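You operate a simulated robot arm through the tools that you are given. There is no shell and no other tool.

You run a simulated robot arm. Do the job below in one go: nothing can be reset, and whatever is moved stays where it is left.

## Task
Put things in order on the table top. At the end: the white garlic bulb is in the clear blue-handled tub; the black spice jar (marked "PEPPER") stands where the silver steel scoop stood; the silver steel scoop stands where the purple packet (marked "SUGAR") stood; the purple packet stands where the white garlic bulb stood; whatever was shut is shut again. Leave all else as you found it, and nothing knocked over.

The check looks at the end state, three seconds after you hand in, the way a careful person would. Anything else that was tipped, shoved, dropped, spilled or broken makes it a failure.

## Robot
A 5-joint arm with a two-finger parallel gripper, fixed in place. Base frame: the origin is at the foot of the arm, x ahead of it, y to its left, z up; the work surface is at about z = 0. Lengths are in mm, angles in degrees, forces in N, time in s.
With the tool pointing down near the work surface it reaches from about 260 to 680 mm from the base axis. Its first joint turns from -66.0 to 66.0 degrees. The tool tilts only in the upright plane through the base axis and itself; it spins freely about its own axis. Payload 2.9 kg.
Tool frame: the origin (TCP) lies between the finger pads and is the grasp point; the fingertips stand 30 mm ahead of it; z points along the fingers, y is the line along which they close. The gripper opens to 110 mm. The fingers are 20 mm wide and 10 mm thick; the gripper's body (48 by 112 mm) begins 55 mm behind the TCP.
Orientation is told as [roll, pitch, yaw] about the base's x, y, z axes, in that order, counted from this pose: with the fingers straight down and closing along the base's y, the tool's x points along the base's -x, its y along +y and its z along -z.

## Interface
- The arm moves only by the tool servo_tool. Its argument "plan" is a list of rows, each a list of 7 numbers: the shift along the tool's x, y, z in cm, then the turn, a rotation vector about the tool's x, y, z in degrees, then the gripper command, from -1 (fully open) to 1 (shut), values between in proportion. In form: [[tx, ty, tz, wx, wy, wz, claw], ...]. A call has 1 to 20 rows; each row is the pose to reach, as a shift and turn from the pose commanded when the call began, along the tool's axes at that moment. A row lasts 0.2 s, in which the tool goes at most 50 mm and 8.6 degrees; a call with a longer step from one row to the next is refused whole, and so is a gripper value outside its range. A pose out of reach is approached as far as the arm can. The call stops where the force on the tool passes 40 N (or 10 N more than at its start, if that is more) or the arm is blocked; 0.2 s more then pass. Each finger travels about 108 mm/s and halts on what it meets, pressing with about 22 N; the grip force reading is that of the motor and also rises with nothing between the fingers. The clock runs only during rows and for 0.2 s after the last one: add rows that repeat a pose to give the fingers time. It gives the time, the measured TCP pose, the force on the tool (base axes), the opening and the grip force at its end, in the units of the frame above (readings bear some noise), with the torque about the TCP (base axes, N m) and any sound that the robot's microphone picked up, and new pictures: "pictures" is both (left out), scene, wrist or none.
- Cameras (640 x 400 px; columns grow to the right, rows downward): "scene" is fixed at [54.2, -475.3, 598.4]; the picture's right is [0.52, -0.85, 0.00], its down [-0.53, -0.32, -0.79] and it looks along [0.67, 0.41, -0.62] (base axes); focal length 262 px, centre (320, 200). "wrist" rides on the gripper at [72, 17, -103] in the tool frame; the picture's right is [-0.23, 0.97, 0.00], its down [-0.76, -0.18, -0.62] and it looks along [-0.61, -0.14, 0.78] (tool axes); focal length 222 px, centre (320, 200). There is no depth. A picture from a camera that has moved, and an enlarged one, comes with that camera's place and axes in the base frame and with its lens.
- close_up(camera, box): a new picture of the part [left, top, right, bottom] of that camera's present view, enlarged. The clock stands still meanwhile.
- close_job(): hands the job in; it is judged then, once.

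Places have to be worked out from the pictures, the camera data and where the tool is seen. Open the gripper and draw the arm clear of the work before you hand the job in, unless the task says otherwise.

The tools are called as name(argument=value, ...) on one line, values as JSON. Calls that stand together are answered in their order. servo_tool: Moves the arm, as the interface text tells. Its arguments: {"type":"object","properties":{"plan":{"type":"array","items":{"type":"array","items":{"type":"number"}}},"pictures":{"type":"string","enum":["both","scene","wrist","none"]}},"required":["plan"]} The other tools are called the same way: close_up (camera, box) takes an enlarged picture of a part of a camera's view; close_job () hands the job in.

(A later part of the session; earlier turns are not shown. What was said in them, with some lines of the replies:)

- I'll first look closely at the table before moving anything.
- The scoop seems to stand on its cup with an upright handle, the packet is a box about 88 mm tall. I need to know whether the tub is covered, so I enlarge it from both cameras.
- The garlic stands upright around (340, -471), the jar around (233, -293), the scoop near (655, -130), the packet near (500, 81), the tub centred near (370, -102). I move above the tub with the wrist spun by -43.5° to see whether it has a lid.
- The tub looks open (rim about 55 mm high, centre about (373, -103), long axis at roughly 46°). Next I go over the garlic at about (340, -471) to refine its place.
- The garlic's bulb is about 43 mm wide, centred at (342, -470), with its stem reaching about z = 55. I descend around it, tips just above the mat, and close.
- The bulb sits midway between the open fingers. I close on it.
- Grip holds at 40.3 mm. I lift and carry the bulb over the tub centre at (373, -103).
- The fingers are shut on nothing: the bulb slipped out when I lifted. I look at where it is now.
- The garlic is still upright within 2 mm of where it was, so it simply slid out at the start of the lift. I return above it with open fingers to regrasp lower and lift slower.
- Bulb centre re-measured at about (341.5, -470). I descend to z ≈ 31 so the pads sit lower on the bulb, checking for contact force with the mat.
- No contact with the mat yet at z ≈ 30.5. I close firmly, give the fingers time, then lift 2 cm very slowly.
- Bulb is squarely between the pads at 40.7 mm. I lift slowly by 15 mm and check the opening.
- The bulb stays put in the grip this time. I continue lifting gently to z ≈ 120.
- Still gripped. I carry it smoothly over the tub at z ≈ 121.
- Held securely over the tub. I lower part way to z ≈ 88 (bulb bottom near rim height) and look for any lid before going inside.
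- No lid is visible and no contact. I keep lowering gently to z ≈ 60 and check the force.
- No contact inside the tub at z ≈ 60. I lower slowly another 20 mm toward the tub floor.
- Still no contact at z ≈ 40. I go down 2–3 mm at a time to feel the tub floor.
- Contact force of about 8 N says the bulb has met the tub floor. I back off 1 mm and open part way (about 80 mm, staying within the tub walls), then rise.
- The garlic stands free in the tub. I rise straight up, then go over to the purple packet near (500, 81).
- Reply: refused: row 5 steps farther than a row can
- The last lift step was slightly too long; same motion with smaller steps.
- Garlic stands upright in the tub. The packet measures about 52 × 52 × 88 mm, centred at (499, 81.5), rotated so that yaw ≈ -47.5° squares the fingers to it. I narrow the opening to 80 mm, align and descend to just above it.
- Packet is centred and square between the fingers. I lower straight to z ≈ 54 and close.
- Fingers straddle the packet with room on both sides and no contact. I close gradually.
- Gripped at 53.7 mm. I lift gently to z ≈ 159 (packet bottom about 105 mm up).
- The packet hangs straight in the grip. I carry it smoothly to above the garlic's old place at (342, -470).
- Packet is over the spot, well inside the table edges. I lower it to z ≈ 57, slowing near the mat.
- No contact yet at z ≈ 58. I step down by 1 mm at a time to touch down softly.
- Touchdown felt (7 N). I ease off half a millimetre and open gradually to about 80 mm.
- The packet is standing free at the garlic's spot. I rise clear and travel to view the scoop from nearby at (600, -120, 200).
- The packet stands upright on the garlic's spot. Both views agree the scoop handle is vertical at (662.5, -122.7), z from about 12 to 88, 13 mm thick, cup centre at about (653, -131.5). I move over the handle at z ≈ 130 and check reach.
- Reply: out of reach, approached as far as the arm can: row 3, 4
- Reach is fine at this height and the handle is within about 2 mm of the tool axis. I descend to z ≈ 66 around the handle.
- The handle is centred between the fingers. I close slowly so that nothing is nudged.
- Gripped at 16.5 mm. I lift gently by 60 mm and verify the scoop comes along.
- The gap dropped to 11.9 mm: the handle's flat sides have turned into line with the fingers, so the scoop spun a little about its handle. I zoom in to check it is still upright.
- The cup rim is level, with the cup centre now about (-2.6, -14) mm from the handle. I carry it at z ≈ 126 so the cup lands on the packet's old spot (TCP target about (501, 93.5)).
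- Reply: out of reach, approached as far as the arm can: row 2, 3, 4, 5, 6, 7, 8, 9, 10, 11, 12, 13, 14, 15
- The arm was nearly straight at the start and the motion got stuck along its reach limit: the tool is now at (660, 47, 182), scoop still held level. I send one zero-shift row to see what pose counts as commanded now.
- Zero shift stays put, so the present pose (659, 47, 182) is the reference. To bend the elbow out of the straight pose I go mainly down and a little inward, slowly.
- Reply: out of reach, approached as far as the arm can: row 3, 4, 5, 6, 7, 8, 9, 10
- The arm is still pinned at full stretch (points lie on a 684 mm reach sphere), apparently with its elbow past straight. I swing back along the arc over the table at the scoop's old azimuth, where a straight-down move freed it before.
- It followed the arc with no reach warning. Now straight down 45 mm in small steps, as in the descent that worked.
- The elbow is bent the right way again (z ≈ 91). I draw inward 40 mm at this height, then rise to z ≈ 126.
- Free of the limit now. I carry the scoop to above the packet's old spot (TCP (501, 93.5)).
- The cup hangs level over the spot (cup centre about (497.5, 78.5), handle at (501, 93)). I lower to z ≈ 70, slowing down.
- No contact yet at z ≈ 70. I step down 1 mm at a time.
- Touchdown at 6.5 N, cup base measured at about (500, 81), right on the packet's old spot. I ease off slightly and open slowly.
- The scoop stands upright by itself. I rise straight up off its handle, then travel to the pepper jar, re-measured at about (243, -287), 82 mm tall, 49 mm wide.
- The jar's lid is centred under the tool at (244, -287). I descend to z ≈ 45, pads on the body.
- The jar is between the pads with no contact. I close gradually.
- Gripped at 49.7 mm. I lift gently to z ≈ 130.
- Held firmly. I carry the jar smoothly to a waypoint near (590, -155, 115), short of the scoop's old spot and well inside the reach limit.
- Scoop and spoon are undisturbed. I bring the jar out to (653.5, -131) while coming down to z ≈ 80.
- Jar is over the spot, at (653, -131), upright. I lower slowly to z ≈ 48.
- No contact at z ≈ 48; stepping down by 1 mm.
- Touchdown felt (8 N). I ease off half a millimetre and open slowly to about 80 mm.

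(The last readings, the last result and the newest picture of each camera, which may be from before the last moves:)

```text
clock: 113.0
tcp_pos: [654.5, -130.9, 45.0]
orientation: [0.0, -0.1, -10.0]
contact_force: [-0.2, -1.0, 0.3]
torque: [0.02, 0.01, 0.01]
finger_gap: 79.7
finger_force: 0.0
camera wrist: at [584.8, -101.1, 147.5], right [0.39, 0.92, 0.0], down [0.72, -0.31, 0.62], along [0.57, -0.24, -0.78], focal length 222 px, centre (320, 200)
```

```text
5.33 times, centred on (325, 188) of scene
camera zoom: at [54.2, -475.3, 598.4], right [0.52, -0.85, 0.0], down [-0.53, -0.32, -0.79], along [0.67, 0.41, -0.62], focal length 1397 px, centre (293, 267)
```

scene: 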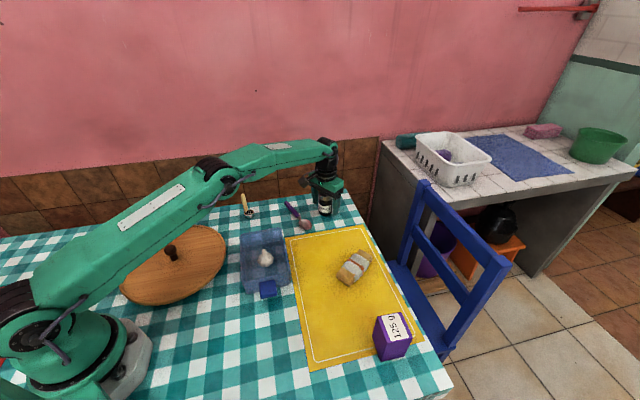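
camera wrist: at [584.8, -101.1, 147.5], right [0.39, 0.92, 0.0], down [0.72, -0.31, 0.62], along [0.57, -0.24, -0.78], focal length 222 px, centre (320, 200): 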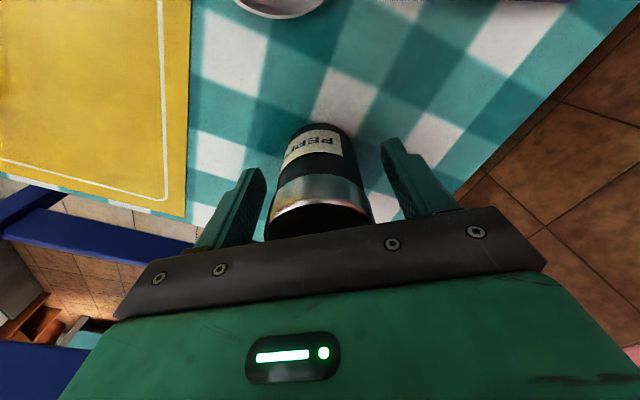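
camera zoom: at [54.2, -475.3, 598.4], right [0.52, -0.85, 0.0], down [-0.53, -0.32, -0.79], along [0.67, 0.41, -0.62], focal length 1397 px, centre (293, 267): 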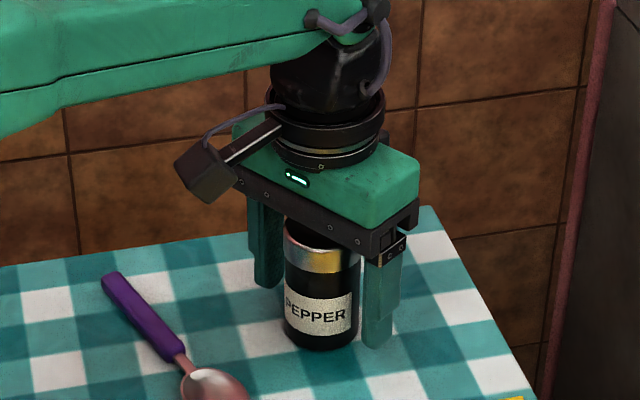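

The jar stands free on the scoop's old spot. I rise straight to z ≈ 118 (tips above the 82 mm lid but short of the reach limit).

servo_tool(plan=[[0, 0, -0.5, 0, 0, 0, -0.45], [0, 0, -1.3, 0, 0, 0, -0.45], [0, 0, -2.3, 0, 0, 0, -0.45], [0, 0, -3.4, 0, 0, 0, -0.45], [0, 0, -4.5, 0, 0, 0, -0.45], [0, 0, -5.6, 0, 0, 0, -0.45], [0, 0, -6.5, 0, 0, 0, -0.45], [0, 0, -7.2, 0, 0, 0, -0.45], [0, 0, -7.4, 0, 0, 0, -0.45]])

close_up(camera="scene", box=[280, 150, 370, 225])

```text
clock: 115.0
tcp_pos: [653.4, -130.4, 119.0]
orientation: [0.0, 0.0, -10.0]
contact_force: [-0.2, 0.4, 0.3]
torque: [-0.03, 0.0, 0.0]
finger_gap: 79.7
finger_force: 0.0
camera wrist: at [585.0, -101.3, 221.9], right [0.39, 0.92, 0.0], down [0.72, -0.31, 0.62], along [0.57, -0.24, -0.78], focal length 222 px, centre (320, 200)
```

scene: 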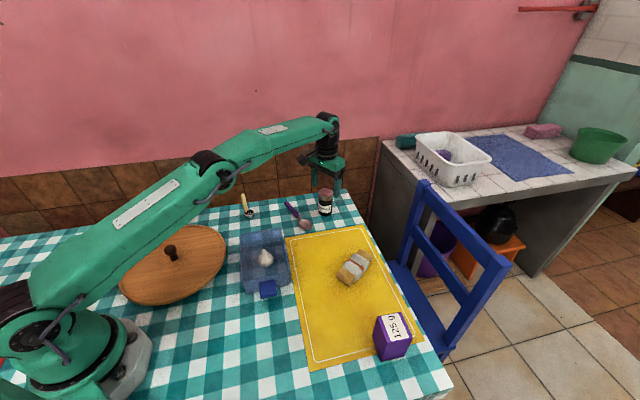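
wrist: 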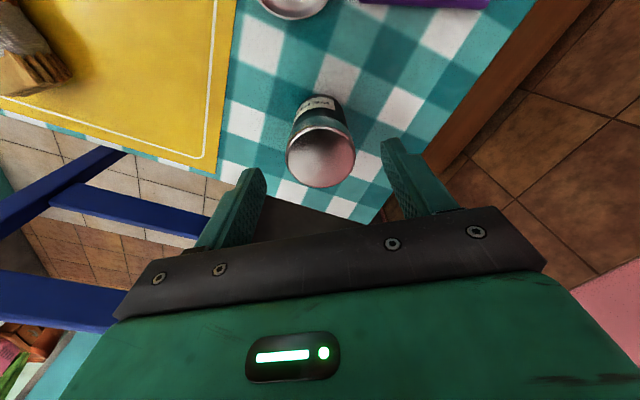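

```text
5.33 times, centred on (325, 188) of scene
camera zoom: at [54.2, -475.3, 598.4], right [0.52, -0.85, 0.0], down [-0.53, -0.32, -0.79], along [0.67, 0.41, -0.62], focal length 1397 px, centre (293, 267)
```

zoom: 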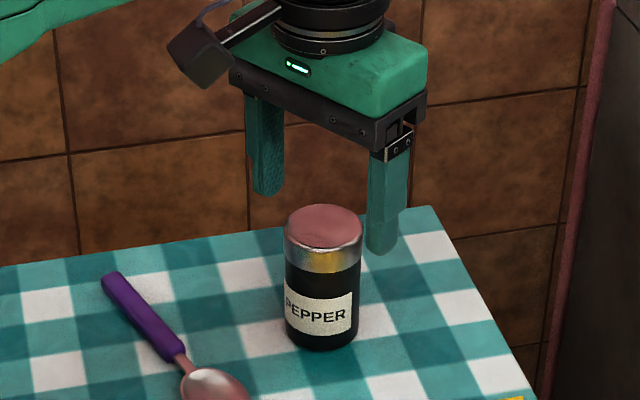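

The jar stands upright, fingers clear above it. I draw the tool inward carefully, checking that the arm follows.

servo_tool(plan=[[0.2, 0, 0, 0, 0, 0, -0.45], [0.5, 0, 0, 0, 0, 0, -0.45], [0.9, 0, 0, 0, 0, 0, -0.45], [1.4, 0, 0, 0, 0, 0, -0.45], [2.0, 0, 0, 0, 0, 0, -0.45], [2.7, 0, 0, 0, 0, 0, -0.45], [3.5, 0, 0, 0, 0, 0, -0.45], [4.5, 0, 0, 0, 0, 0, -0.45]], pictures="none")

```text
clock: 116.8
tcp_pos: [609.7, -123.1, 117.7]
orientation: [-0.1, 0.0, -10.0]
contact_force: [-0.3, 0.3, -0.5]
torque: [0.0, -0.02, -0.01]
finger_gap: 79.9
finger_force: 0.2
```

The arm follows well. I return toward the starting pose, opening fully.

servo_tool(plan=[[2.0, 0.75, -3.0, 0, 0, -1, -0.45], [4.5, 1.7, -6.0, 0, 0, -2, -0.45], [7.0, 2.7, -9.0, 0, 0, -3.5, -0.6], [9.8, 3.7, -12, 0, 0, -5, -0.8], [12.6, 4.8, -14.5, 0, 0, -6.5, -1], [15.4, 5.9, -17, 0, 0, -8, -1], [18.0, 6.9, -19, 0, 0, -9.5, -1], [19.7, 7.5, -20, 0, 0, -10, -1], [19.7, 7.5, -20, 0, 0, -10, -1]])

close_up(camera="scene", box=[220, 180, 380, 280])

close_up(camera="scene", box=[240, 270, 440, 395])

close_up(camera="scene", box=[100, 200, 300, 325])

```text
clock: 118.8
tcp_pos: [428.2, -16.1, 319.5]
orientation: [0.0, 0.0, 0.0]
contact_force: [1.0, 0.0, 0.7]
torque: [-0.03, 0.0, 0.0]
finger_gap: 110.1
finger_force: 0.1
camera wrist: at [354.9, 1.3, 422.5], right [0.23, 0.97, 0.0], down [0.76, -0.18, 0.62], along [0.61, -0.14, -0.78], focal length 222 px, centre (320, 200)
```

scene: 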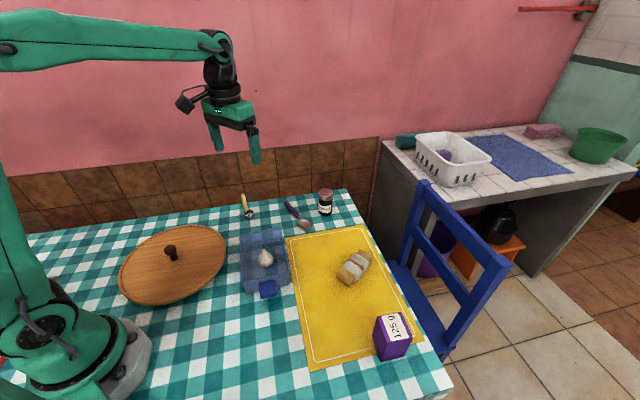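
wrist: 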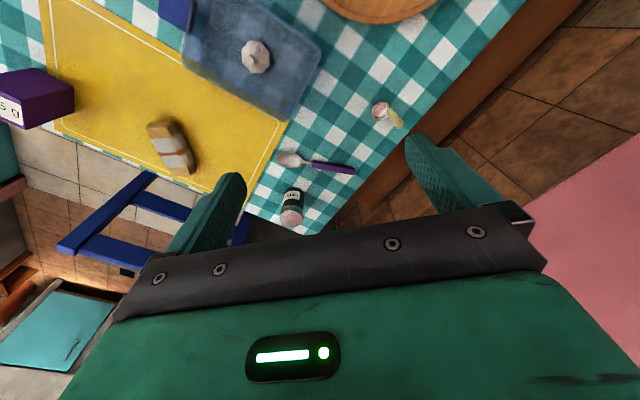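

```text
4.00 times, centred on (300, 230) of scene
camera zoom: at [54.1, -475.3, 598.4], right [0.52, -0.85, 0.0], down [-0.53, -0.32, -0.79], along [0.67, 0.41, -0.62], focal length 1048 px, centre (400, 80)
```

zoom: 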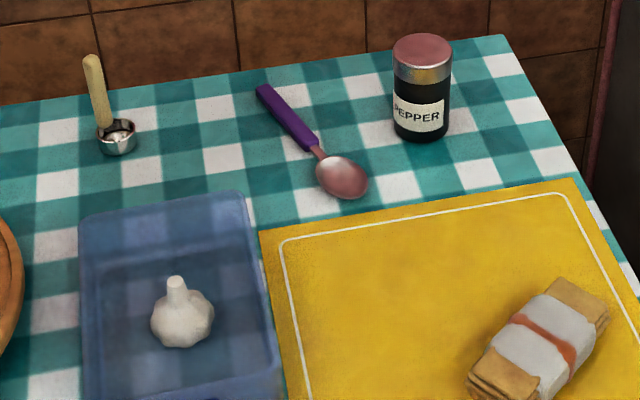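

```text
3.20 times, centred on (340, 332) of scene
camera zoom: at [54.1, -475.3, 598.4], right [0.52, -0.85, 0.0], down [-0.53, -0.32, -0.79], along [0.67, 0.41, -0.62], focal length 838 px, centre (256, -224)
```

zoom: 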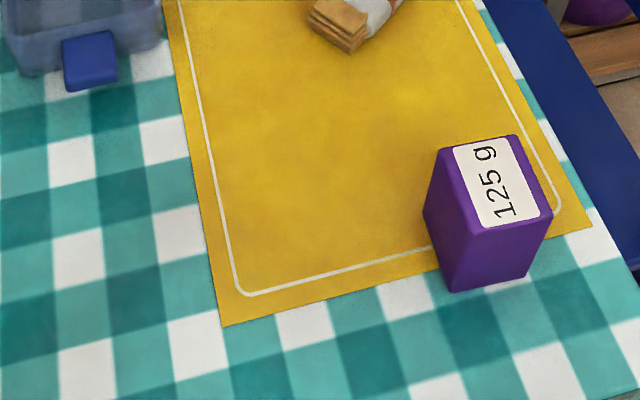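

```text
3.20 times, centred on (200, 262) of scene
camera zoom: at [54.1, -475.3, 598.4], right [0.52, -0.85, 0.0], down [-0.53, -0.32, -0.79], along [0.67, 0.41, -0.62], focal length 838 px, centre (704, 0)
```

zoom: 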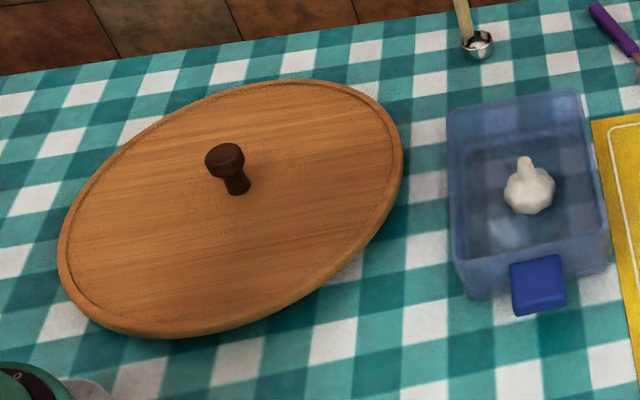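

The final pictures show each item in place. The garlic is upright in the tub, the packet stands at about (341, -471), the scoop at about (500, 81) and the jar at about (655, -130). The tub, spoon, wafers, mat and lid look unmoved. The gripper is open and the arm is back at its starting pose, so I hand in.

close_job()

```text
The job is handed in.
```

I finished rearranging the table and handed the job in. No result has come back from the check yet.

| Item | Where it is now | Position (x, y in mm) |
|---|---|---|
| White garlic bulb | Upright in the clear blue-handled tub | about (373, -103) |
| Purple packet | Standing where the garlic stood | about (341, -471) |
| Silver steel scoop | Standing on its cup where the packet stood | about (500, 81) |
| Black "PEPPER" jar | Standing where the scoop stood | about (655, -130) |

In the final pictures the tub, spoon, wafer packet, mat and wooden lid looked unmoved, and nothing had fallen. The tub had no lid and I opened nothing, so there was nothing to shut again.

- **Garlic:** it slipped out of the grip on the first lift. It stayed upright within about 2 mm, and the second attempt held.
- **Scoop:** it turned about 50 degrees around its own handle when gripped, so it stands on the right spot but faces a different way than before.
- **Carrying the scoop:** the arm got stuck at full stretch, which took the scoop just past the table edge. I worked it free without dropping or touching anything.
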